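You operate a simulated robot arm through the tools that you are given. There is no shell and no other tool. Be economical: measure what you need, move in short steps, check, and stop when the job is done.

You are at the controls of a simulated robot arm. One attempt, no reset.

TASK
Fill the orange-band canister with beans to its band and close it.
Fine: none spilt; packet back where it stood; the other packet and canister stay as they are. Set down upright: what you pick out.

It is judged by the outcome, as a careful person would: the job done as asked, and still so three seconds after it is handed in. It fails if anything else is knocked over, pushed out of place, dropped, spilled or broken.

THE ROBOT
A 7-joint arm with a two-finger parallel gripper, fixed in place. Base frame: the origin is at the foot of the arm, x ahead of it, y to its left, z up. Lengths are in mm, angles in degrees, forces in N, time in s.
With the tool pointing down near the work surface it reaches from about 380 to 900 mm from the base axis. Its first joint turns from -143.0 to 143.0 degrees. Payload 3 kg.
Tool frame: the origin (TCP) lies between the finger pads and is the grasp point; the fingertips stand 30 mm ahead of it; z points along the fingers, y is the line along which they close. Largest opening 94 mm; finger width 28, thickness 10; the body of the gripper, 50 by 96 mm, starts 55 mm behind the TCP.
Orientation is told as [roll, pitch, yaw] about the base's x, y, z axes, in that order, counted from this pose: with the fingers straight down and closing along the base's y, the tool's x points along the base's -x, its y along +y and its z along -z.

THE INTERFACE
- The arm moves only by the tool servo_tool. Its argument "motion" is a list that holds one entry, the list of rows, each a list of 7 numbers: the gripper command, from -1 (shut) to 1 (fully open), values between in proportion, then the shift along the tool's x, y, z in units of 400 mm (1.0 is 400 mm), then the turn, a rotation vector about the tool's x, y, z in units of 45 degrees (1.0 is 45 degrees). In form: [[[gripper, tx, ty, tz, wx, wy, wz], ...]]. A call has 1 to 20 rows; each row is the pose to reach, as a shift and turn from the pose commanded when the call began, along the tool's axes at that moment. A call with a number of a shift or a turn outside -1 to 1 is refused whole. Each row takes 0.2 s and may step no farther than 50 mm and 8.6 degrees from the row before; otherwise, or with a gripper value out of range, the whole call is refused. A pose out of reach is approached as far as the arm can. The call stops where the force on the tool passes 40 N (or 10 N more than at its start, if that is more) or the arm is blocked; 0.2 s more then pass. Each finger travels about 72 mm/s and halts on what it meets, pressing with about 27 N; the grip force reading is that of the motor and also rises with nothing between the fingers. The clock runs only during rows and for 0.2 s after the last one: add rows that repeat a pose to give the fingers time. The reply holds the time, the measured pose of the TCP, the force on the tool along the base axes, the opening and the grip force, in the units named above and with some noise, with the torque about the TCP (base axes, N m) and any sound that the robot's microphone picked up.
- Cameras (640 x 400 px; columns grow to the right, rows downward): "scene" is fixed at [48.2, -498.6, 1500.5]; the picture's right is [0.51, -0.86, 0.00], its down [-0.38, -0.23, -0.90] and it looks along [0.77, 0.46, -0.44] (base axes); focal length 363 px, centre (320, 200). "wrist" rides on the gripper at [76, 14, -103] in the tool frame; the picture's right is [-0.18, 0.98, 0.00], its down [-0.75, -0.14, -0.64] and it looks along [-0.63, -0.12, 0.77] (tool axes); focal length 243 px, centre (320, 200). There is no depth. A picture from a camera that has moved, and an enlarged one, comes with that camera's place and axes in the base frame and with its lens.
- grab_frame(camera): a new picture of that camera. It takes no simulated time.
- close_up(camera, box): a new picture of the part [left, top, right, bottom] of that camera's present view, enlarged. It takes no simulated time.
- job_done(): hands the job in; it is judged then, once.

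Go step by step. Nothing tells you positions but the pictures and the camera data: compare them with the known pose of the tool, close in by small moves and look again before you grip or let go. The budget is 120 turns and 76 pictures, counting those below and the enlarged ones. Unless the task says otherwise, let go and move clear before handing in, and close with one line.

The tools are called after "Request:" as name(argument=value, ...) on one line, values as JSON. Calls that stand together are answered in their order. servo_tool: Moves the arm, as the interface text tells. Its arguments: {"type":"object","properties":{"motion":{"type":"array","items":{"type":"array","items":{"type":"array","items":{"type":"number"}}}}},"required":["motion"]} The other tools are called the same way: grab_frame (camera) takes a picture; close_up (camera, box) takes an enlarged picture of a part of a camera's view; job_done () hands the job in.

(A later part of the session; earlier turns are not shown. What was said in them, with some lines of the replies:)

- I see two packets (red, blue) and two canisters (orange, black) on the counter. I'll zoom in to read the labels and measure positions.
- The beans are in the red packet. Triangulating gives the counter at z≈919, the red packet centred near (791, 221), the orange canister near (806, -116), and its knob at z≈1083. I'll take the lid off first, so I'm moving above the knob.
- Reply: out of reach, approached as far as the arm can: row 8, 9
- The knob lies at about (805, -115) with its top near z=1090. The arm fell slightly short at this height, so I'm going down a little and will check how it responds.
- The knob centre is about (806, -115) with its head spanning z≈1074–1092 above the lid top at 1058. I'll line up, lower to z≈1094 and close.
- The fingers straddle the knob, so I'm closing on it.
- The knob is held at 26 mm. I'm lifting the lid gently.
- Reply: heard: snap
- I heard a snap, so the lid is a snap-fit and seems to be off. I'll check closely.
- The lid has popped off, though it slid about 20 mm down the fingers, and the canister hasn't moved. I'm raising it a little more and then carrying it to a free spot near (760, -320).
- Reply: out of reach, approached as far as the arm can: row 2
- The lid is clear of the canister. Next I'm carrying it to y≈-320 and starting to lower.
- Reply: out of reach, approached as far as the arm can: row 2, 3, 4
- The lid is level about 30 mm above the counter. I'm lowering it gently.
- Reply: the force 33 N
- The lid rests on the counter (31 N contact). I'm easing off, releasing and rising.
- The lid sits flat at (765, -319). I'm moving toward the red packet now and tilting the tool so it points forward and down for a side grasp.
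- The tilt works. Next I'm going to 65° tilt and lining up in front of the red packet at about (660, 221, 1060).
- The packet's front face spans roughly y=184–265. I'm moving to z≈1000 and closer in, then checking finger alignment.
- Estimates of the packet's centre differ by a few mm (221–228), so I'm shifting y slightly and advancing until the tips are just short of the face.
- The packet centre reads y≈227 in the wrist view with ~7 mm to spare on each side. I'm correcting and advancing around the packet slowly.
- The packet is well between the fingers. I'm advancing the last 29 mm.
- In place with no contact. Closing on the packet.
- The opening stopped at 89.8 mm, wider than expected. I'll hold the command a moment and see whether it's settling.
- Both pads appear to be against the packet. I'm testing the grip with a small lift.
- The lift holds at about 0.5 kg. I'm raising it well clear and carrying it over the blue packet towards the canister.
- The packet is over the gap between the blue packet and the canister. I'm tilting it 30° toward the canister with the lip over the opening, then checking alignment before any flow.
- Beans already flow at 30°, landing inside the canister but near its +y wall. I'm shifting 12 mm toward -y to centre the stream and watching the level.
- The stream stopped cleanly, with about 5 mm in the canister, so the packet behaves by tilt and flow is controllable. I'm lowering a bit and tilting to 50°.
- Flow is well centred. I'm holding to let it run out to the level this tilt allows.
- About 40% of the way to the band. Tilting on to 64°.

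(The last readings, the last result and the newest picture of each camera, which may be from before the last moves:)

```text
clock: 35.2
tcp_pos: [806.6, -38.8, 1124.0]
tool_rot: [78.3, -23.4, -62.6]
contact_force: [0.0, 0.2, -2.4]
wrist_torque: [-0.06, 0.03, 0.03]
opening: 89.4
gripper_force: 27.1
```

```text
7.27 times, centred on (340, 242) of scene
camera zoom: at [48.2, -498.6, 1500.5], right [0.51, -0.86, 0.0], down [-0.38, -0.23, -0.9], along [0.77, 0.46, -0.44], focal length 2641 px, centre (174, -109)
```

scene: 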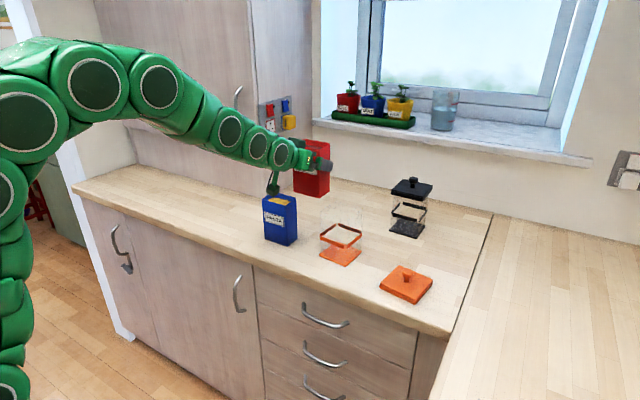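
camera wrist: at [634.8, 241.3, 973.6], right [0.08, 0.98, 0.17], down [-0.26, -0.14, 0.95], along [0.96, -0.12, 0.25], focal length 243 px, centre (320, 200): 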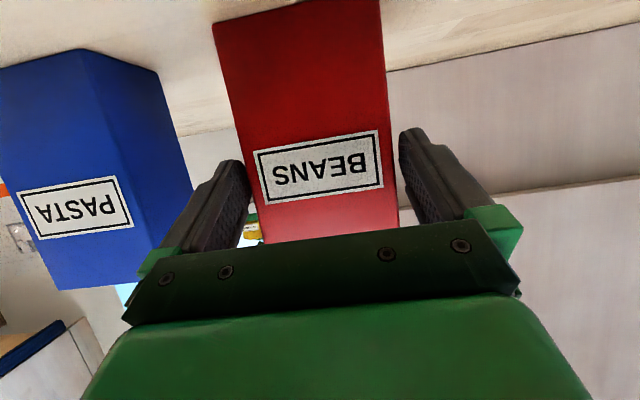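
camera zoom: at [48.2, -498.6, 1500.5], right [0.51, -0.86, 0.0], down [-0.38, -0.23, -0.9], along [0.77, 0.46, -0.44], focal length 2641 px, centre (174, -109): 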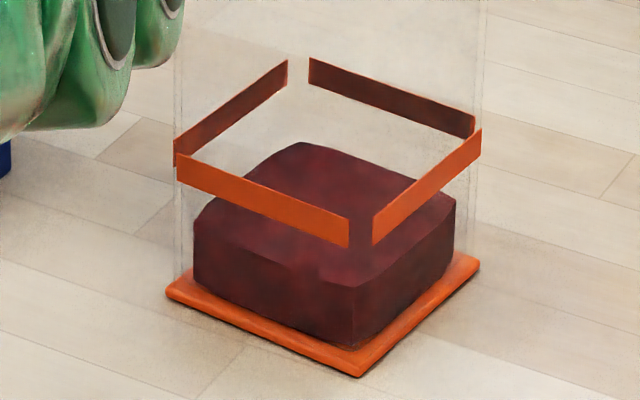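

The level is a bit over halfway to the band. Tilting 10° more.

Request:
servo_tool(motion=[[[0.2, -0.003, -0.001, -0.001, -0.047, 0, 0.1007], [0.2, -0.006, -0.003, -0.003, -0.094, 0, 0.2013], [0.2, -0.006, -0.003, -0.003, -0.094, 0, 0.2013], [0.2, -0.006, -0.003, -0.003, -0.094, 0, 0.2013], [0.2, -0.006, -0.003, -0.003, -0.094, 0, 0.2013], [0.2, -0.006, -0.003, -0.003, -0.094, 0, 0.2013]]])

Request:
close_up(camera="scene", box=[300, 155, 380, 270])

```text
clock: 36.6
tcp_pos: [808.7, -41.5, 1123.5]
tool_rot: [83.1, -14.5, -64.2]
contact_force: [0.1, -0.2, -2.7]
wrist_torque: [-0.07, 0.03, 0.03]
opening: 89.2
gripper_force: 27.0
```

```text
3.48 times, centred on (340, 212) of scene
camera zoom: at [48.2, -498.6, 1500.5], right [0.51, -0.86, 0.0], down [-0.38, -0.23, -0.9], along [0.77, 0.46, -0.44], focal length 1263 px, centre (250, 156)
```

zoom: 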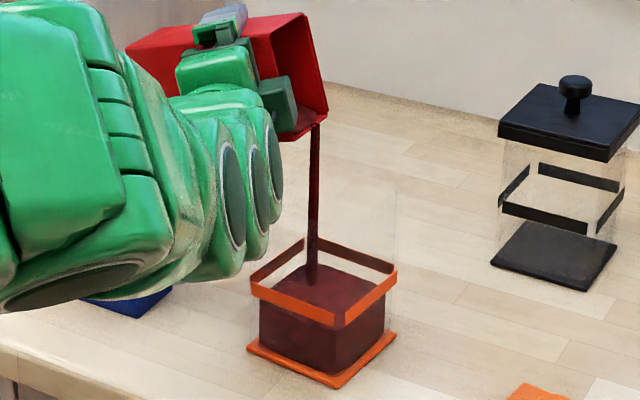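

Still flowing, with the level nearing the band. I'll tip back slightly to slow the flow and check in detail.

Request:
servo_tool(motion=[[[0.2, 0, 0, 0, 0.075, 0, -0.161]]])

Request:
close_up(camera="scene", box=[315, 195, 365, 270])

```text
clock: 37.0
tcp_pos: [808.2, -40.9, 1125.2]
tool_rot: [79.3, -21.7, -63.0]
contact_force: [0.7, -0.6, -2.6]
wrist_torque: [-0.03, -0.02, -0.02]
opening: 89.5
gripper_force: 27.3
```

```text
5.33 times, centred on (340, 232) of scene
camera zoom: at [48.2, -498.6, 1500.5], right [0.51, -0.86, 0.0], down [-0.38, -0.23, -0.9], along [0.77, 0.46, -0.44], focal length 1936 px, centre (213, 27)
```

zoom: 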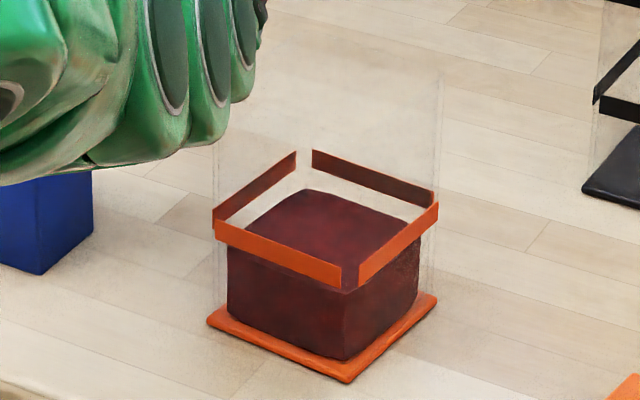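

Flow stopped at 66° with the level roughly 5–8 mm below the band. I'm going to 71° and letting it settle.

Request:
servo_tool(motion=[[[0.2, 0, 0, 0, -0.047, 0, 0.1007], [0.2, 0, 0, 0, -0.047, 0, 0.1007], [0.2, 0, 0, 0, -0.047, 0, 0.1007], [0.2, 0, 0, 0, -0.047, 0, 0.1007]]])

Request:
close_up(camera="scene", box=[315, 180, 365, 270])

```text
clock: 38.0
tcp_pos: [807.2, -42.3, 1123.9]
tool_rot: [81.7, -17.1, -63.7]
contact_force: [-0.1, 0.1, -1.6]
wrist_torque: [-0.03, 0.03, 0.02]
opening: 89.7
gripper_force: 27.4
```

```text
4.44 times, centred on (340, 225) of scene
camera zoom: at [48.2, -498.6, 1500.5], right [0.51, -0.86, 0.0], down [-0.38, -0.23, -0.9], along [0.77, 0.46, -0.44], focal length 1614 px, centre (231, 89)
```

zoom: 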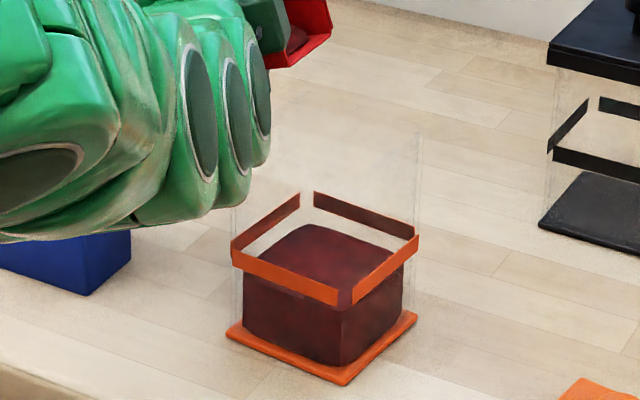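

No more at 71°. Going to 76°.

Request:
servo_tool(motion=[[[0.2, 0, 0, 0, -0.047, 0, 0.1007], [0.2, 0, 0, 0, -0.047, 0, 0.1007], [0.2, 0, 0, 0, -0.047, 0, 0.1007]]])

Request:
close_up(camera="scene", box=[315, 180, 365, 270])

```text
clock: 38.8
tcp_pos: [806.8, -42.6, 1125.2]
tool_rot: [84.0, -12.6, -64.3]
contact_force: [0.0, 0.2, -1.9]
wrist_torque: [-0.05, 0.05, 0.01]
opening: 89.5
gripper_force: 27.7
```

```text
4.44 times, centred on (340, 225) of scene
camera zoom: at [48.2, -498.6, 1500.5], right [0.51, -0.86, 0.0], down [-0.38, -0.23, -0.9], along [0.77, 0.46, -0.44], focal length 1614 px, centre (231, 89)
```

zoom: 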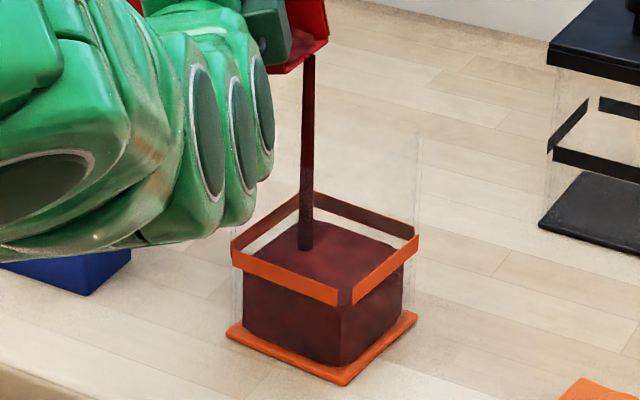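

Request:
servo_tool(motion=[[[0.2, 0, 0, 0, 0, 0, 0]]])

Request:
close_up(camera="scene", box=[315, 195, 365, 270])

```text
clock: 39.2
tcp_pos: [806.8, -41.9, 1123.6]
tool_rot: [84.0, -12.7, -64.4]
contact_force: [0.4, -0.2, -1.1]
wrist_torque: [-0.02, -0.03, 0.02]
opening: 89.4
gripper_force: 27.3
```

```text
5.33 times, centred on (340, 232) of scene
camera zoom: at [48.2, -498.6, 1500.5], right [0.51, -0.86, 0.0], down [-0.38, -0.23, -0.9], along [0.77, 0.46, -0.44], focal length 1936 px, centre (213, 27)
```

zoom: 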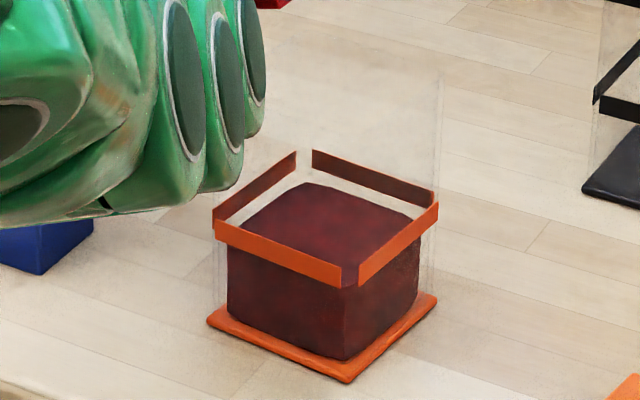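

Settled again, and the surface is now only a few mm under the band's lower edge. Tilting 8° more.

Request:
servo_tool(motion=[[[0.2, -0.009, -0.0024, -0.004, -0.0752, 0, 0.161], [0.2, -0.009, -0.0024, -0.004, -0.0752, 0, 0.161], [0.2, -0.009, -0.0024, -0.004, -0.0752, 0, 0.161], [0.2, -0.009, -0.0024, -0.004, -0.0752, 0, 0.161]]])

Request:
close_up(camera="scene", box=[315, 195, 365, 270])

```text
clock: 40.2
tcp_pos: [806.2, -46.6, 1122.8]
tool_rot: [87.4, -5.4, -64.9]
contact_force: [-0.1, 0.3, -0.5]
wrist_torque: [-0.06, 0.01, 0.02]
opening: 89.3
gripper_force: 27.0
```

```text
5.33 times, centred on (340, 232) of scene
camera zoom: at [48.2, -498.6, 1500.5], right [0.51, -0.86, 0.0], down [-0.38, -0.23, -0.9], along [0.77, 0.46, -0.44], focal length 1936 px, centre (213, 27)
```

zoom: 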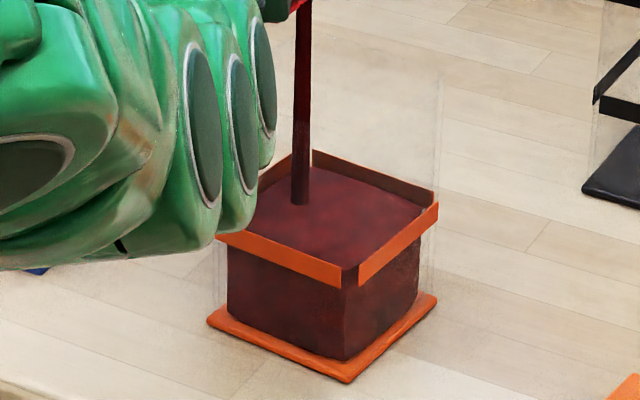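

The level has reached the band, so I'm tipping back at once.

Request:
servo_tool(motion=[[[0.2, 0, 0, 0, 0.078, 0, -0.168], [0.2, 0, 0, 0, 0.156, 0, -0.336], [0.2, 0, 0, 0, 0.2256, 0, -0.483]]])

Request:
close_up(camera="scene", box=[315, 195, 365, 270])

```text
clock: 41.0
tcp_pos: [806.9, -45.5, 1123.6]
tool_rot: [76.3, -27.0, -61.7]
contact_force: [0.4, 0.3, -1.5]
wrist_torque: [-0.01, 0.02, -0.01]
opening: 89.5
gripper_force: 26.5
```

```text
5.33 times, centred on (340, 232) of scene
camera zoom: at [48.2, -498.6, 1500.5], right [0.51, -0.86, 0.0], down [-0.38, -0.23, -0.9], along [0.77, 0.46, -0.44], focal length 1936 px, centre (213, 27)
```

zoom: 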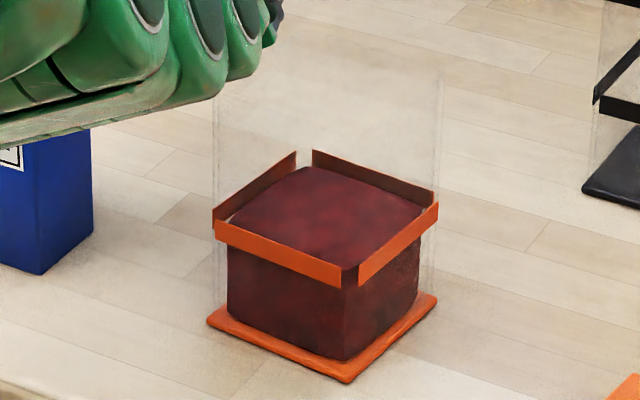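

The level is inside the band with no beans on the counter. I'm raising the packet and rotating it upright.

Request:
servo_tool(motion=[[[0.2, -0.026, 0.05, -0.012, 0.04, 0, -0.08], [0.2, -0.052, 0.0996, -0.0243, 0.1, 0, -0.214], [0.2, -0.052, 0.0996, -0.0243, 0.17, 0, -0.364], [0.2, -0.052, 0.0996, -0.0243, 0.25, 0, -0.535], [0.2, -0.052, 0.0996, -0.0243, 0.33, 0, -0.707], [0.2, -0.052, 0.0996, -0.0243, 0.38, 0, -0.814], [0.2, -0.052, 0.0996, -0.0243, 0.423, 0, -0.906], [0.2, -0.052, 0.0996, -0.0243, 0.423, 0, -0.906]]])

```text
clock: 42.8
tcp_pos: [808.8, -46.4, 1169.4]
tool_rot: [32.1, -61.1, -29.1]
contact_force: [0.3, -0.2, -1.2]
wrist_torque: [-0.02, -0.01, -0.02]
opening: 89.5
gripper_force: 27.2
```

Request:
servo_tool(motion=[[[0.2, 0, 0, 0, 0.07, 0, -0.151], [0.2, 0, 0, 0, 0.141, 0, -0.302], [0.2, 0, 0, 0, 0.141, 0, -0.302]]])

```text
clock: 43.6
tcp_pos: [808.0, -47.0, 1168.5]
tool_rot: [0.0, -65.1, 0.0]
contact_force: [0.6, -0.2, -0.9]
wrist_torque: [0.03, 0.04, 0.02]
opening: 89.2
gripper_force: 27.0
```

Upright again. I'm carrying it back over the blue packet and lowering to just above its original spot.

Request:
servo_tool(motion=[[[0.2, 0.005, 0.08, -0.01, 0, 0, 0], [0.2, 0.01, 0.17, -0.02, 0, 0, 0], [0.2, 0.015, 0.26, -0.03, 0, 0, 0], [0.2, 0.0195, 0.35, -0.0417, 0, 0, 0], [0.2, 0.0195, 0.44, -0.0417, 0, 0, 0], [0.2, 0.0195, 0.53, -0.0417, 0, 0, 0], [0.2, 0.0195, 0.62, -0.0417, 0, 0, 0], [0.2, 0.0195, 0.6825, -0.0417, 0, 0, 0], [0.2, 0.0195, 0.6825, -0.0417, 0, 0, 0], [0.2, 0.1, 0.6825, -0.004, 0, 0, 0], [0.2, 0.18, 0.6825, 0.034, 0, 0, 0], [0.2, 0.26, 0.6825, 0.071, 0, 0, 0], [0.2, 0.34, 0.6825, 0.108, 0, 0, 0], [0.2, 0.366, 0.6825, 0.12, 0, 0, 0], [0.2, 0.366, 0.6825, 0.12, 0, 0, 0]]])

Request:
close_up(camera="scene", box=[190, 165, 290, 245])

```text
clock: 46.8
tcp_pos: [788.1, 227.6, 1014.4]
tool_rot: [0.0, -65.0, 0.1]
contact_force: [0.3, -0.3, -1.5]
wrist_torque: [-0.02, 0.01, 0.02]
opening: 89.2
gripper_force: 27.6
```

```text
5.00 times, centred on (240, 205) of scene
camera zoom: at [48.2, -498.6, 1500.5], right [0.51, -0.86, 0.0], down [-0.38, -0.23, -0.9], along [0.77, 0.46, -0.44], focal length 1816 px, centre (720, 175)
```

zoom: 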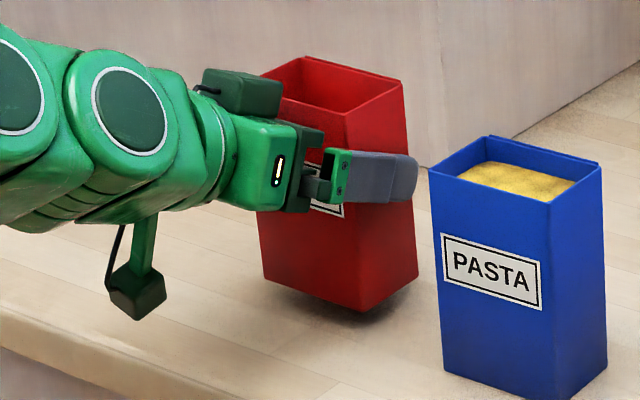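

Almost exactly where it was at lift-off. I'm lowering the last 14 mm gently.

Request:
servo_tool(motion=[[[0.2, 0.01, -0.0025, 0.006, 0, 0, 0], [0.2, 0.02, -0.0025, 0.012, 0, 0, 0], [0.2, 0.025, -0.0025, 0.015, 0, 0, 0], [0.2, 0.03, -0.0025, 0.018, 0, 0, 0], [0.2, 0.03, -0.0025, 0.018, 0, 0, 0]]])

Request:
close_up(camera="scene", box=[190, 170, 270, 240])

```text
clock: 48.0
tcp_pos: [790.5, 225.6, 1002.7]
tool_rot: [0.0, -65.0, -0.1]
contact_force: [0.0, -1.1, -2.8]
wrist_torque: [0.03, 0.01, 0.04]
opening: 89.3
gripper_force: 26.9
```

```text
5.71 times, centred on (230, 205) of scene
camera zoom: at [48.2, -498.6, 1500.5], right [0.51, -0.86, 0.0], down [-0.38, -0.23, -0.9], along [0.77, 0.46, -0.44], focal length 2075 px, centre (834, 171)
```

zoom: 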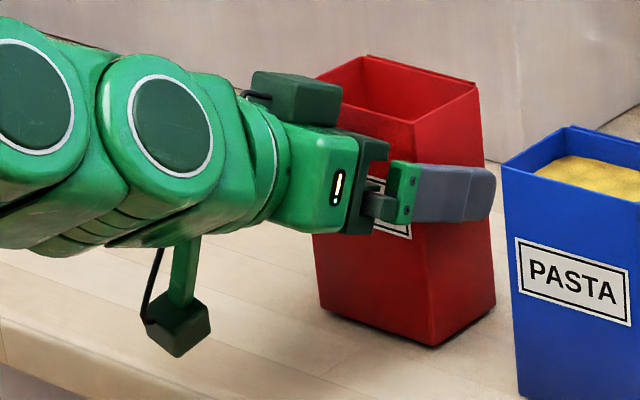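

Request:
servo_tool(motion=[[[0.2, 0.003, 0.002, 0.0005, 0, 0, 0], [0.2, 0.006, 0.002, 0.0017, 0, 0, 0], [0.2, 0.009, 0.002, 0.003, 0, 0, 0], [0.2, 0.009, 0.002, 0.003, 0, 0, 0]]])

Request:
close_up(camera="scene", box=[190, 170, 270, 240])

```text
clock: 49.0
tcp_pos: [790.4, 226.3, 998.9]
tool_rot: [0.0, -65.0, 0.0]
contact_force: [0.1, 0.3, 0.2]
wrist_torque: [-0.03, -0.01, 0.04]
opening: 89.4
gripper_force: 27.0
```

```text
5.71 times, centred on (230, 205) of scene
camera zoom: at [48.2, -498.6, 1500.5], right [0.51, -0.86, 0.0], down [-0.38, -0.23, -0.9], along [0.77, 0.46, -0.44], focal length 2075 px, centre (834, 171)
```

zoom: 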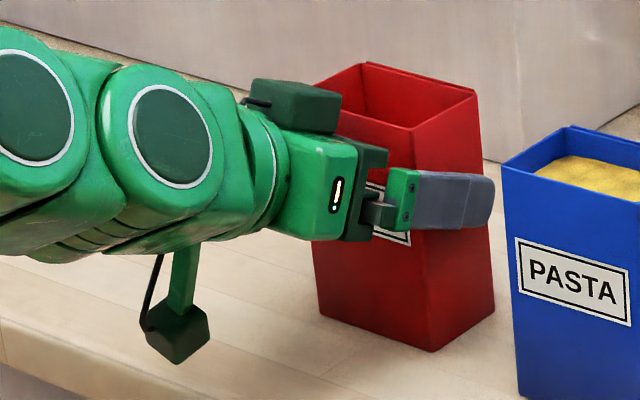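

Request:
servo_tool(motion=[[[0.2, 0.0027, 0, 0.0013, 0, 0, 0], [0.2, 0.0027, 0, 0.0013, 0, 0, 0]]])

```text
clock: 49.6
tcp_pos: [790.5, 226.3, 998.1]
tool_rot: [0.1, -65.0, -0.1]
contact_force: [-1.2, -1.3, 13.3]
wrist_torque: [-0.46, 0.31, -0.07]
opening: 89.3
gripper_force: 27.3
```

It's standing on the counter (13 N). I'm opening and retreating straight back.

Request:
servo_tool(motion=[[[0.95, -0.002, 0, -0.001, 0, 0, 0], [1, -0.002, 0, -0.001, 0, 0, 0], [1, -0.002, 0, -0.001, 0, 0, 0], [1, -0.002, 0, -0.001, 0, 0, 0]]])

Request:
close_up(camera="wrist", box=[180, 60, 480, 250])

```text
clock: 50.6
tcp_pos: [790.5, 225.6, 999.2]
tool_rot: [0.0, -65.0, 0.0]
contact_force: [-0.1, -0.3, -1.4]
wrist_torque: [-0.03, 0.05, 0.01]
opening: 93.9
gripper_force: 0.1
```

```text
2.11 times, centred on (330, 155) of wrist
camera zoom: at [666.4, 240.1, 973.6], right [0.08, 0.98, 0.17], down [-0.26, -0.14, 0.95], along [0.96, -0.12, 0.25], focal length 511 px, centre (299, 295)
```

zoom: 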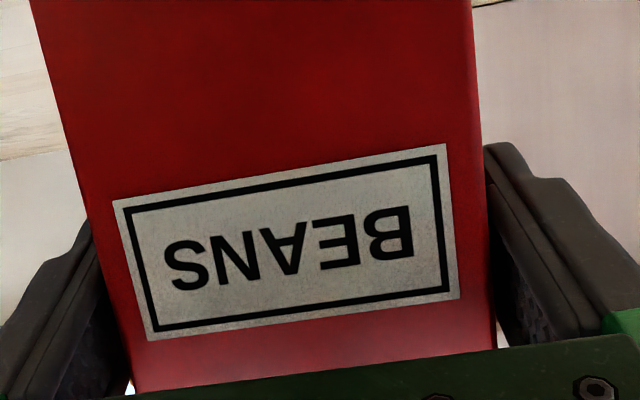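

Released. Backing out slowly.

Request:
servo_tool(motion=[[[1, 0.01, 0, -0.0227, 0, 0, 0], [1, 0.0212, 0, -0.0453, 0, 0, 0], [1, 0.042, 0, -0.09, 0, 0, 0], [1, 0.0635, 0, -0.136, 0, 0, 0], [1, 0.0846, 0, -0.181, 0, 0, 0], [1, 0.1058, 0, -0.2265, 0, 0, 0]]])

Request:
close_up(camera="scene", box=[190, 170, 270, 240])

```text
clock: 52.0
tcp_pos: [690.9, 226.8, 1001.8]
tool_rot: [0.2, -65.1, -0.2]
contact_force: [0.1, -0.6, -0.1]
wrist_torque: [0.0, -0.03, 0.02]
opening: 93.8
gripper_force: 0.0
```

```text
5.71 times, centred on (230, 205) of scene
camera zoom: at [48.2, -498.6, 1500.5], right [0.51, -0.86, 0.0], down [-0.38, -0.23, -0.9], along [0.77, 0.46, -0.44], focal length 2075 px, centre (834, 171)
```

zoom: 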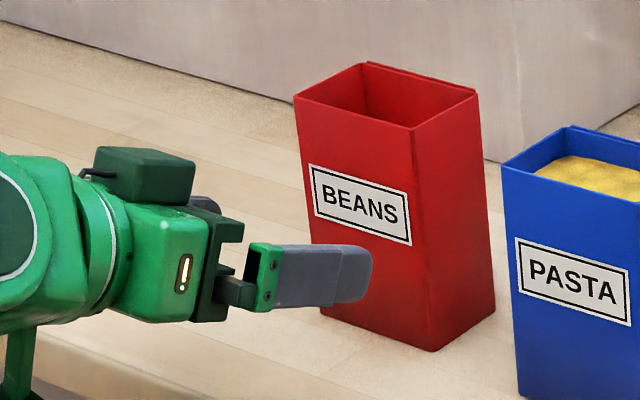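

The packet is back to within about 1–2 mm of where it stood. Next I'm returning the tool to pointing down and heading for the lid.

Request:
servo_tool(motion=[[[1, -0.04, 0, -0.06, 0, 0.1, 0], [1, -0.1, 0, -0.12, 0, 0.23, 0], [1, -0.17, 0, -0.18, 0, 0.36, 0], [1, -0.24, -0.03, -0.24, 0, 0.5, 0], [1, -0.29, -0.1, -0.29, 0, 0.64, 0], [1, -0.3215, -0.2, -0.3158, 0, 0.78, 0], [1, -0.3215, -0.3, -0.3158, 0, 0.9, 0], [1, -0.3215, -0.4, -0.3158, 0, 1.0, 0], [1, -0.3215, -0.5, -0.3158, 0, 1.0, 0], [1, -0.3215, -0.5, -0.3158, 0, 1.0, 0]]])

```text
clock: 54.2
tcp_pos: [628.0, 29.3, 1169.9]
tool_rot: [0.0, -20.0, -0.1]
contact_force: [0.1, -0.4, 0.0]
wrist_torque: [0.0, 0.01, 0.02]
opening: 94.0
gripper_force: 0.1
```

Request:
servo_tool(motion=[[[1, 0, -0.1, 0, 0, 0.11, 0], [1, 0, -0.2, 0, 0, 0.22, 0], [1, 0, -0.3, 0, 0, 0.33, 0], [1, -0.02, -0.4, 0.02, 0, 0.4444, 0], [1, -0.04, -0.5, 0.04, 0, 0.4444, 0], [1, -0.06, -0.6, 0.06, 0, 0.4444, 0], [1, -0.08, -0.7, 0.08, 0, 0.4444, 0], [1, -0.1, -0.8, 0.1, 0, 0.4444, 0], [1, -0.12, -0.87, 0.1235, 0, 0.4444, 0], [0.2, -0.12, -0.87, 0.1235, 0, 0.4444, 0]]])

Request:
grab_frame(camera="scene")

```text
clock: 56.4
tcp_pos: [689.7, -325.2, 1140.2]
tool_rot: [0.0, 0.0, -0.1]
contact_force: [-0.6, 0.4, 0.0]
wrist_torque: [0.0, 0.02, -0.03]
opening: 56.1
gripper_force: 0.1
```

```text
22 pictures are left
```

scene: 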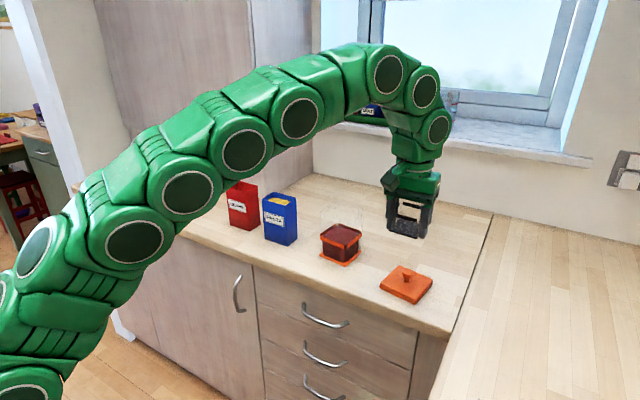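

Moving above the lid's knob and descending partway.

Request:
servo_tool(motion=[[[0.2, -0.095, 0.007, 0, 0, 0, 0], [0.2, -0.19, 0.0145, 0, 0, 0, 0], [0.2, -0.19, 0.0145, 0.1, 0, 0, 0], [0.2, -0.19, 0.0145, 0.2, 0, 0, 0], [0.2, -0.19, 0.0145, 0.3, 0, 0, 0], [0.2, -0.19, 0.0145, 0.34, 0, 0, 0], [0.2, -0.19, 0.0145, 0.34, 0, 0, 0]]])

Request:
close_up(camera="scene", box=[370, 235, 440, 305])

```text
clock: 58.0
tcp_pos: [766.5, -315.6, 1003.3]
tool_rot: [-0.1, 0.1, -0.1]
contact_force: [-1.0, 0.2, -0.2]
wrist_torque: [0.05, -0.01, 0.02]
opening: 56.6
gripper_force: 0.1
out of reach, approached as far as the arm can: row 2
```

```text
5.71 times, centred on (405, 270) of scene
camera zoom: at [48.2, -498.6, 1500.5], right [0.51, -0.86, 0.0], down [-0.38, -0.23, -0.9], along [0.77, 0.46, -0.44], focal length 2075 px, centre (-166, -200)
```

zoom: 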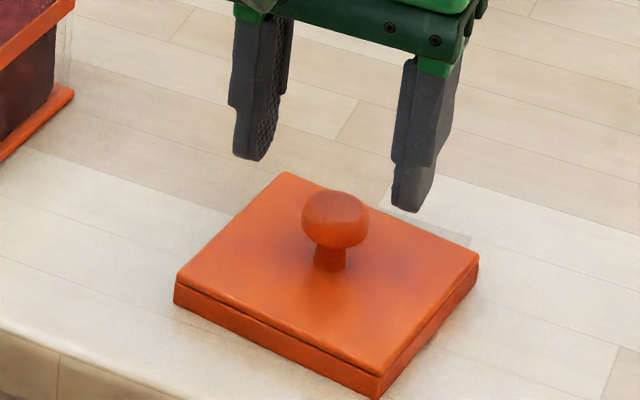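

Request:
servo_tool(motion=[[[0.2, 0.002, -0.008, 0.03, 0, 0, 0], [0.2, 0.002, -0.008, 0.06, 0, 0, 0], [0.2, 0.002, -0.008, 0.088, 0, 0, 0], [0.2, 0.002, -0.008, 0.088, 0, 0, 0]]])

Request:
close_up(camera="scene", box=[370, 235, 440, 305])

```text
clock: 59.0
tcp_pos: [767.4, -317.3, 967.2]
tool_rot: [0.0, 0.0, 0.0]
contact_force: [0.2, 0.7, -0.2]
wrist_torque: [0.02, -0.02, -0.02]
opening: 56.3
gripper_force: 0.1
```

```text
5.71 times, centred on (405, 270) of scene
camera zoom: at [48.2, -498.6, 1500.5], right [0.51, -0.86, 0.0], down [-0.38, -0.23, -0.9], along [0.77, 0.46, -0.44], focal length 2075 px, centre (-166, -200)
```

zoom: 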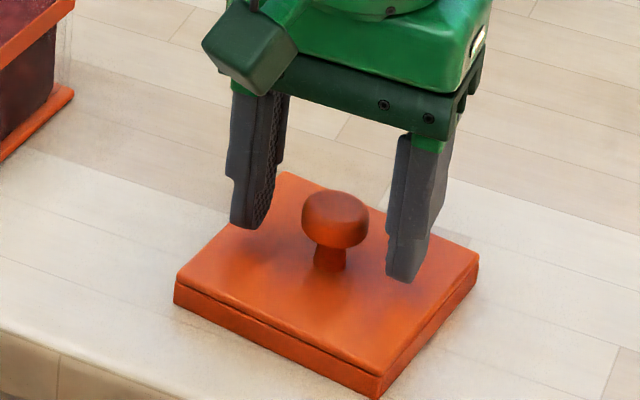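

Aligned. Gripping the knob deeper and lifting.

Request:
servo_tool(motion=[[[0.2, 0.004, -0.005, 0, 0, 0, 0], [-0.2, 0.004, -0.005, 0, 0, 0, 0], [-0.6, 0.004, -0.005, 0, 0, 0, 0], [-0.6, 0.004, -0.005, 0, 0, 0, 0], [-0.6, 0.004, -0.005, 0, 0, 0, 0], [-0.6, 0.004, -0.005, -0.05, 0, 0, 0], [-0.6, 0.004, -0.005, -0.05, 0, 0, 0]]])

Request:
close_up(camera="scene", box=[370, 225, 440, 305])

```text
clock: 60.6
tcp_pos: [764.7, -320.5, 988.2]
tool_rot: [0.0, 0.0, -0.1]
contact_force: [0.2, -0.1, -1.2]
wrist_torque: [-0.02, 0.06, 0.01]
opening: 26.3
gripper_force: 27.2
```

```text
5.00 times, centred on (405, 265) of scene
camera zoom: at [48.2, -498.6, 1500.5], right [0.51, -0.86, 0.0], down [-0.38, -0.23, -0.9], along [0.77, 0.46, -0.44], focal length 1816 px, centre (-105, -125)
```

zoom: 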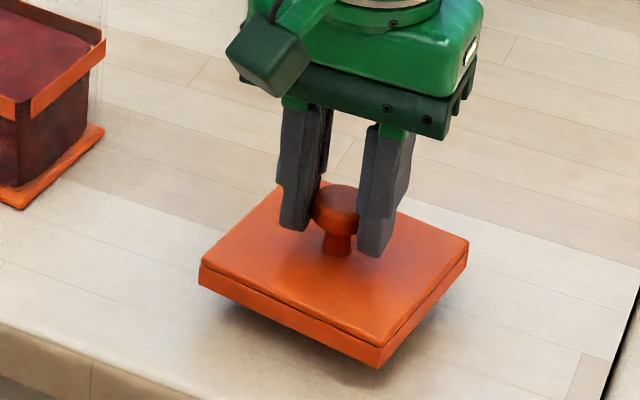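

The lid is held level. I'm lifting it and carrying it to above the canister.

Request:
servo_tool(motion=[[[-0.6, 0.02, 0, -0.08, 0, 0, 0], [-0.6, 0.02, 0, -0.16, 0, 0, 0], [-0.6, 0.02, 0, -0.24, 0, 0, 0], [-0.6, 0.02, 0, -0.32, 0, 0, 0], [-0.6, 0.02, 0.03, -0.3525, 0, 0, 0], [-0.6, 0.01, 0.1, -0.3525, 0, 0, 0], [-0.6, 0, 0.18, -0.3525, 0, 0, 0], [-0.6, -0.02, 0.26, -0.3525, 0, 0, 0], [-0.6, -0.05, 0.34, -0.3525, 0, 0, 0], [-0.6, -0.08, 0.42, -0.3525, 0, 0, 0], [-0.6, -0.102, 0.5, -0.3525, 0, 0, 0], [-0.6, -0.102, 0.5125, -0.3525, 0, 0, 0], [-0.6, -0.102, 0.5125, -0.3525, 0, 0, 0]]])

Request:
close_up(camera="scene", box=[290, 140, 390, 275])

```text
clock: 63.4
tcp_pos: [805.2, -114.8, 1129.3]
tool_rot: [0.0, 0.1, -0.1]
contact_force: [-0.3, 0.2, -0.9]
wrist_torque: [-0.02, -0.01, -0.01]
opening: 25.9
gripper_force: 27.0
```

```text
2.96 times, centred on (340, 208) of scene
camera zoom: at [48.2, -498.6, 1500.5], right [0.51, -0.86, 0.0], down [-0.38, -0.23, -0.9], along [0.77, 0.46, -0.44], focal length 1076 px, centre (261, 178)
```

zoom: 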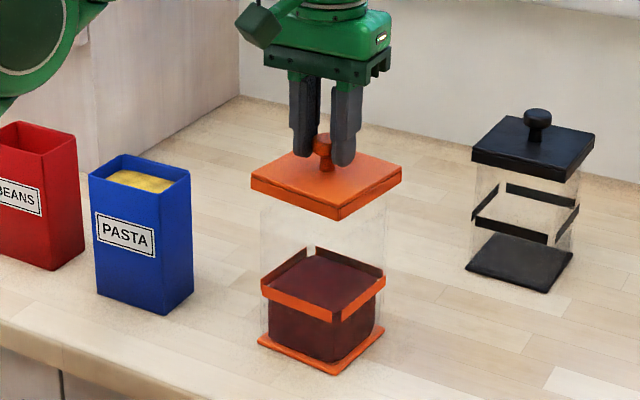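

The lid is centred above the canister. Lowering to just above the rim.

Request:
servo_tool(motion=[[[-0.6, 0, -0.001, 0.02, 0, 0, 0], [-0.6, 0, -0.001, 0.04, 0, 0, 0], [-0.6, 0, -0.001, 0.06, 0, 0, 0], [-0.6, 0, -0.001, 0.06, 0, 0, 0]]])

Request:
close_up(camera="scene", box=[310, 165, 380, 270])

Request:
grab_frame(camera="wrist")

```text
clock: 64.4
tcp_pos: [805.5, -114.9, 1105.5]
tool_rot: [0.0, -0.1, 0.0]
contact_force: [3.6, 0.1, 23.5]
wrist_torque: [-0.03, -0.27, -0.01]
opening: 26.0
gripper_force: 27.3
```

```text
3.81 times, centred on (345, 218) of scene
camera zoom: at [48.2, -498.6, 1500.5], right [0.51, -0.86, 0.0], down [-0.38, -0.23, -0.9], along [0.77, 0.46, -0.44], focal length 1383 px, centre (225, 133)
```

zoom: 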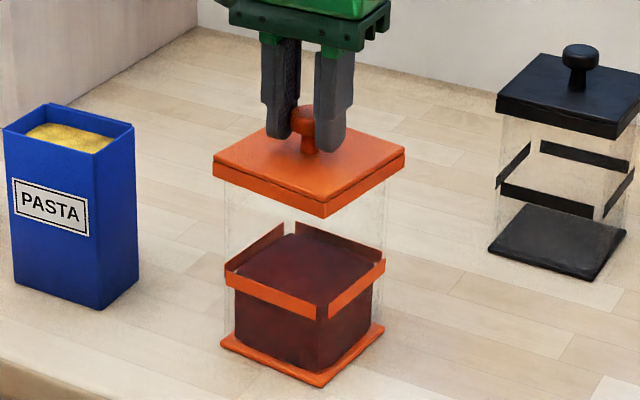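

```text
16 pictures are left
camera wrist: at [730.0, -100.9, 1207.8], right [0.18, 0.98, 0.0], down [0.75, -0.14, 0.64], along [0.63, -0.12, -0.77], focal length 243 px, centre (320, 200)
```

wrist: 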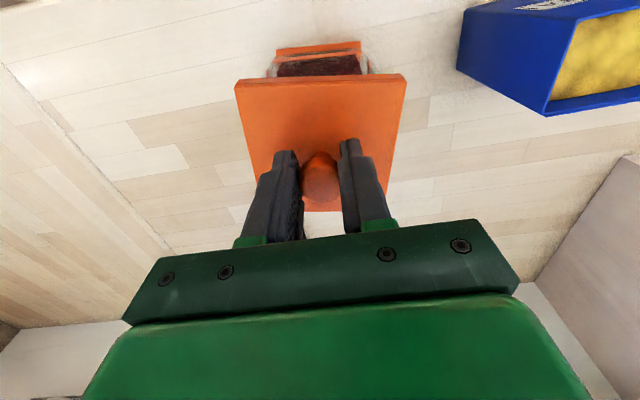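

The lid touches the rim about 10 mm high, and it looks turned ~3–4° from its original heading. I'm lifting off slightly and correcting the yaw.

Request:
servo_tool(motion=[[[-0.6, 0, 0, -0.02, 0, 0, 0], [-0.6, 0, 0, -0.025, 0, 0, -0.04], [-0.6, 0, 0, -0.025, 0, 0, -0.08], [-0.6, 0, 0, -0.025, 0, 0, -0.08]]])

Request:
close_up(camera="scene", box=[310, 165, 380, 270])

```text
clock: 65.4
tcp_pos: [805.1, -115.3, 1116.4]
tool_rot: [0.1, 0.0, 3.6]
contact_force: [-0.2, -0.1, -0.8]
wrist_torque: [0.02, 0.01, -0.04]
opening: 26.2
gripper_force: 26.5
```

```text
3.81 times, centred on (345, 218) of scene
camera zoom: at [48.2, -498.6, 1500.5], right [0.51, -0.86, 0.0], down [-0.38, -0.23, -0.9], along [0.77, 0.46, -0.44], focal length 1383 px, centre (225, 133)
```

zoom: 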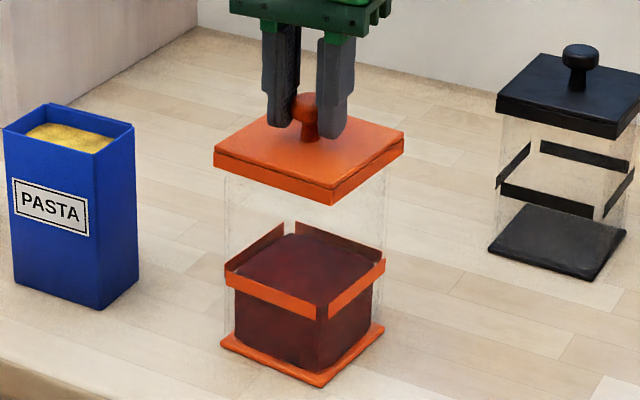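

The lid's heading now matches the canister. Lowering again.

Request:
servo_tool(motion=[[[-0.6, 0, 0, 0.01, 0, 0, 0], [-0.6, 0, 0, 0.02, 0, 0, 0], [-0.6, 0, 0, 0.03, 0, 0, 0], [-0.6, 0, 0, 0.03, 0, 0, 0]]])

Request:
close_up(camera="scene", box=[310, 165, 380, 270])

```text
clock: 66.4
tcp_pos: [806.3, -114.7, 1102.1]
tool_rot: [0.1, 0.0, 3.4]
contact_force: [0.5, -1.9, 14.3]
wrist_torque: [-0.11, 0.58, 0.02]
opening: 26.0
gripper_force: 27.2
```

```text
3.81 times, centred on (345, 218) of scene
camera zoom: at [48.2, -498.6, 1500.5], right [0.51, -0.86, 0.0], down [-0.38, -0.23, -0.9], along [0.77, 0.46, -0.44], focal length 1383 px, centre (225, 133)
```

zoom: 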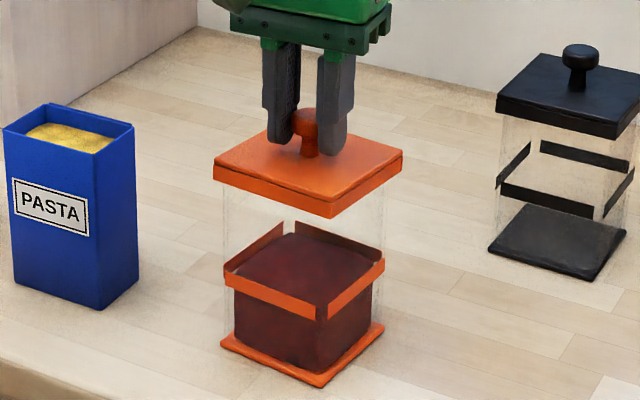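

It went lower this time, with light contact at z≈1102. Pressing down gradually to seat it and listening for the snap.

Request:
servo_tool(motion=[[[-0.6, 0, 0, 0.005, 0, 0, 0], [-0.6, 0, 0, 0.01, 0, 0, 0], [-0.6, 0, 0, 0.015, 0, 0, 0], [-0.6, 0, 0, 0.02, 0, 0, 0], [-0.6, 0, 0, 0.025, 0, 0, 0]]])

Request:
close_up(camera="scene", box=[310, 165, 380, 270])

```text
clock: 67.6
tcp_pos: [805.9, -116.0, 1093.1]
tool_rot: [-0.1, -0.2, 3.6]
contact_force: [-1.1, 0.9, 16.5]
wrist_torque: [0.04, -0.68, -0.02]
opening: 26.4
gripper_force: 27.4
```

```text
3.81 times, centred on (345, 218) of scene
camera zoom: at [48.2, -498.6, 1500.5], right [0.51, -0.86, 0.0], down [-0.38, -0.23, -0.9], along [0.77, 0.46, -0.44], focal length 1383 px, centre (225, 133)
```

zoom: 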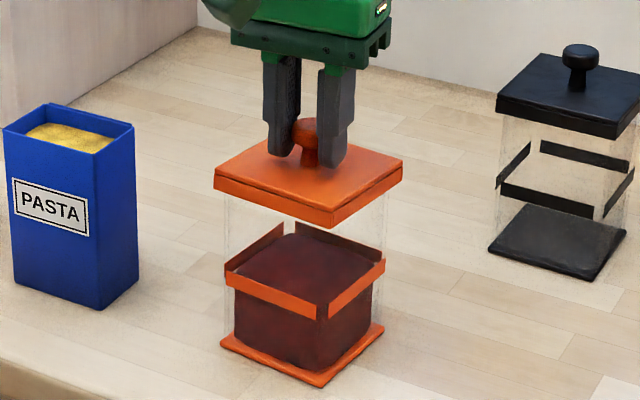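

No snap yet, and it looks about 2–3 mm short. Pressing further.

Request:
servo_tool(motion=[[[-0.6, 0, 0, 0.005, 0, 0, 0], [-0.6, 0, 0, 0.01, 0, 0, 0], [-0.6, 0, 0, 0.015, 0, 0, 0], [-0.6, 0, 0, 0.02, 0, 0, 0]]])

Request:
close_up(camera="scene", box=[310, 165, 380, 270])

```text
clock: 68.6
tcp_pos: [804.5, -114.8, 1085.0]
tool_rot: [-0.1, -0.1, 3.6]
contact_force: [-4.7, 5.7, 22.8]
wrist_torque: [0.12, -0.15, 0.09]
opening: 26.3
gripper_force: 26.6
heard: snap
```

```text
3.81 times, centred on (345, 218) of scene
camera zoom: at [48.2, -498.6, 1500.5], right [0.51, -0.86, 0.0], down [-0.38, -0.23, -0.9], along [0.77, 0.46, -0.44], focal length 1383 px, centre (225, 133)
```

zoom: 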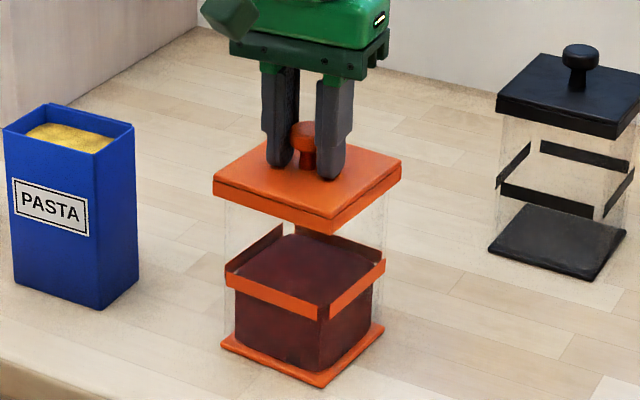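

Snap heard and the lid is down at its original height. Releasing and rising clear.

Request:
servo_tool(motion=[[[-0.6, 0, 0, -0.01, 0, 0, 0], [0.2, 0, 0, -0.01, 0, 0, 0], [0.2, 0, 0, -0.01, 0, 0, 0], [0.2, 0, 0, -0.01, 0, 0, 0], [0.2, 0, 0, -0.06, 0, 0, 0], [0.2, 0, 0, -0.14, 0, 0, 0], [0.2, 0.1, 0, -0.18, 0, 0, 0], [0.2, 0.2, 0, -0.22, 0, 0, 0], [0.2, 0.3, 0, -0.25, 0, 0, 0], [0.2, 0.4, 0, -0.28, 0, 0, 0]]])

Request:
grab_frame(camera="scene")

Request:
close_up(camera="scene", box=[300, 165, 450, 275])

Request:
close_up(camera="scene", box=[210, 165, 310, 255])

```text
clock: 70.8
tcp_pos: [647.5, -125.0, 1196.0]
tool_rot: [0.0, 0.0, 3.7]
contact_force: [0.1, -0.2, 0.4]
wrist_torque: [-0.01, -0.03, 0.02]
opening: 56.5
gripper_force: 0.1
```

```text
11 pictures are left
```

scene: 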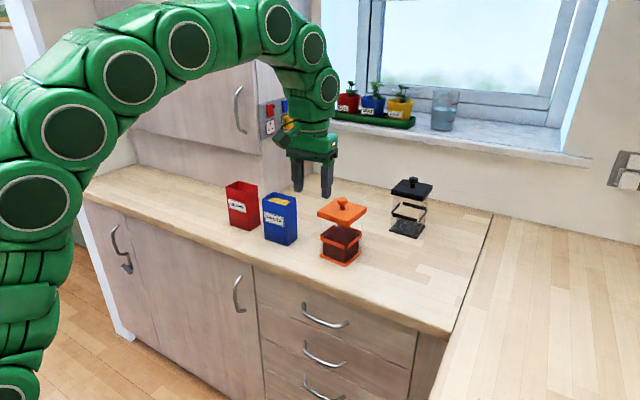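

```text
3.64 times, centred on (375, 220) of scene
camera zoom: at [48.2, -498.6, 1500.5], right [0.51, -0.86, 0.0], down [-0.38, -0.23, -0.9], along [0.77, 0.46, -0.44], focal length 1320 px, centre (120, 127)
```

zoom: 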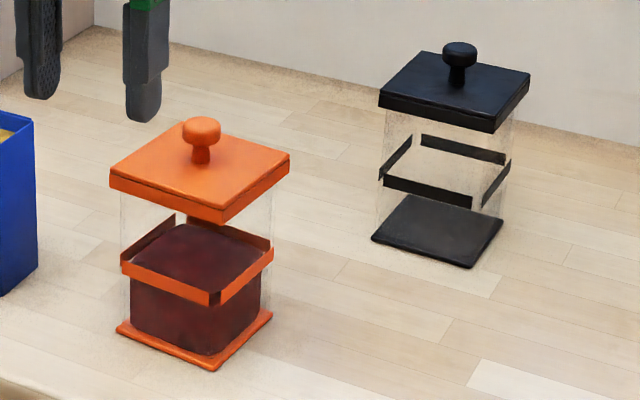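

```text
4.44 times, centred on (260, 210) of scene
camera zoom: at [48.2, -498.6, 1500.5], right [0.51, -0.86, 0.0], down [-0.38, -0.23, -0.9], along [0.77, 0.46, -0.44], focal length 1614 px, centre (587, 156)
```

zoom: 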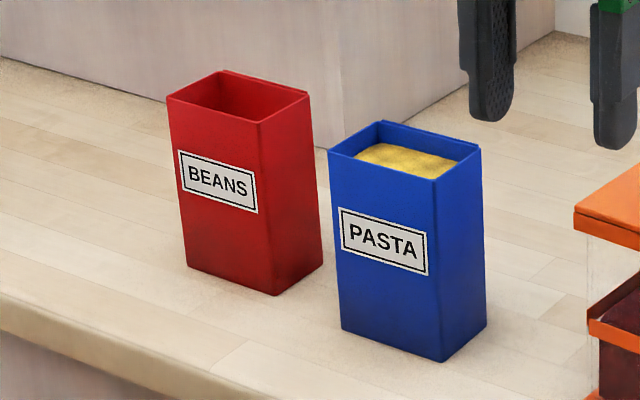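

The canister is filled to its band and closed. Both packets and the black canister stand in their places, nothing is spilt and the arm is clear, so I'm handing in.

Request:
job_done()

```text
The job is handed in.
```

The orange-band canister is filled with beans to its band and snapped shut. The red packet is upright, within about 2 mm of where it stood. Nothing was spilt, and the blue packet and black canister are as they were.
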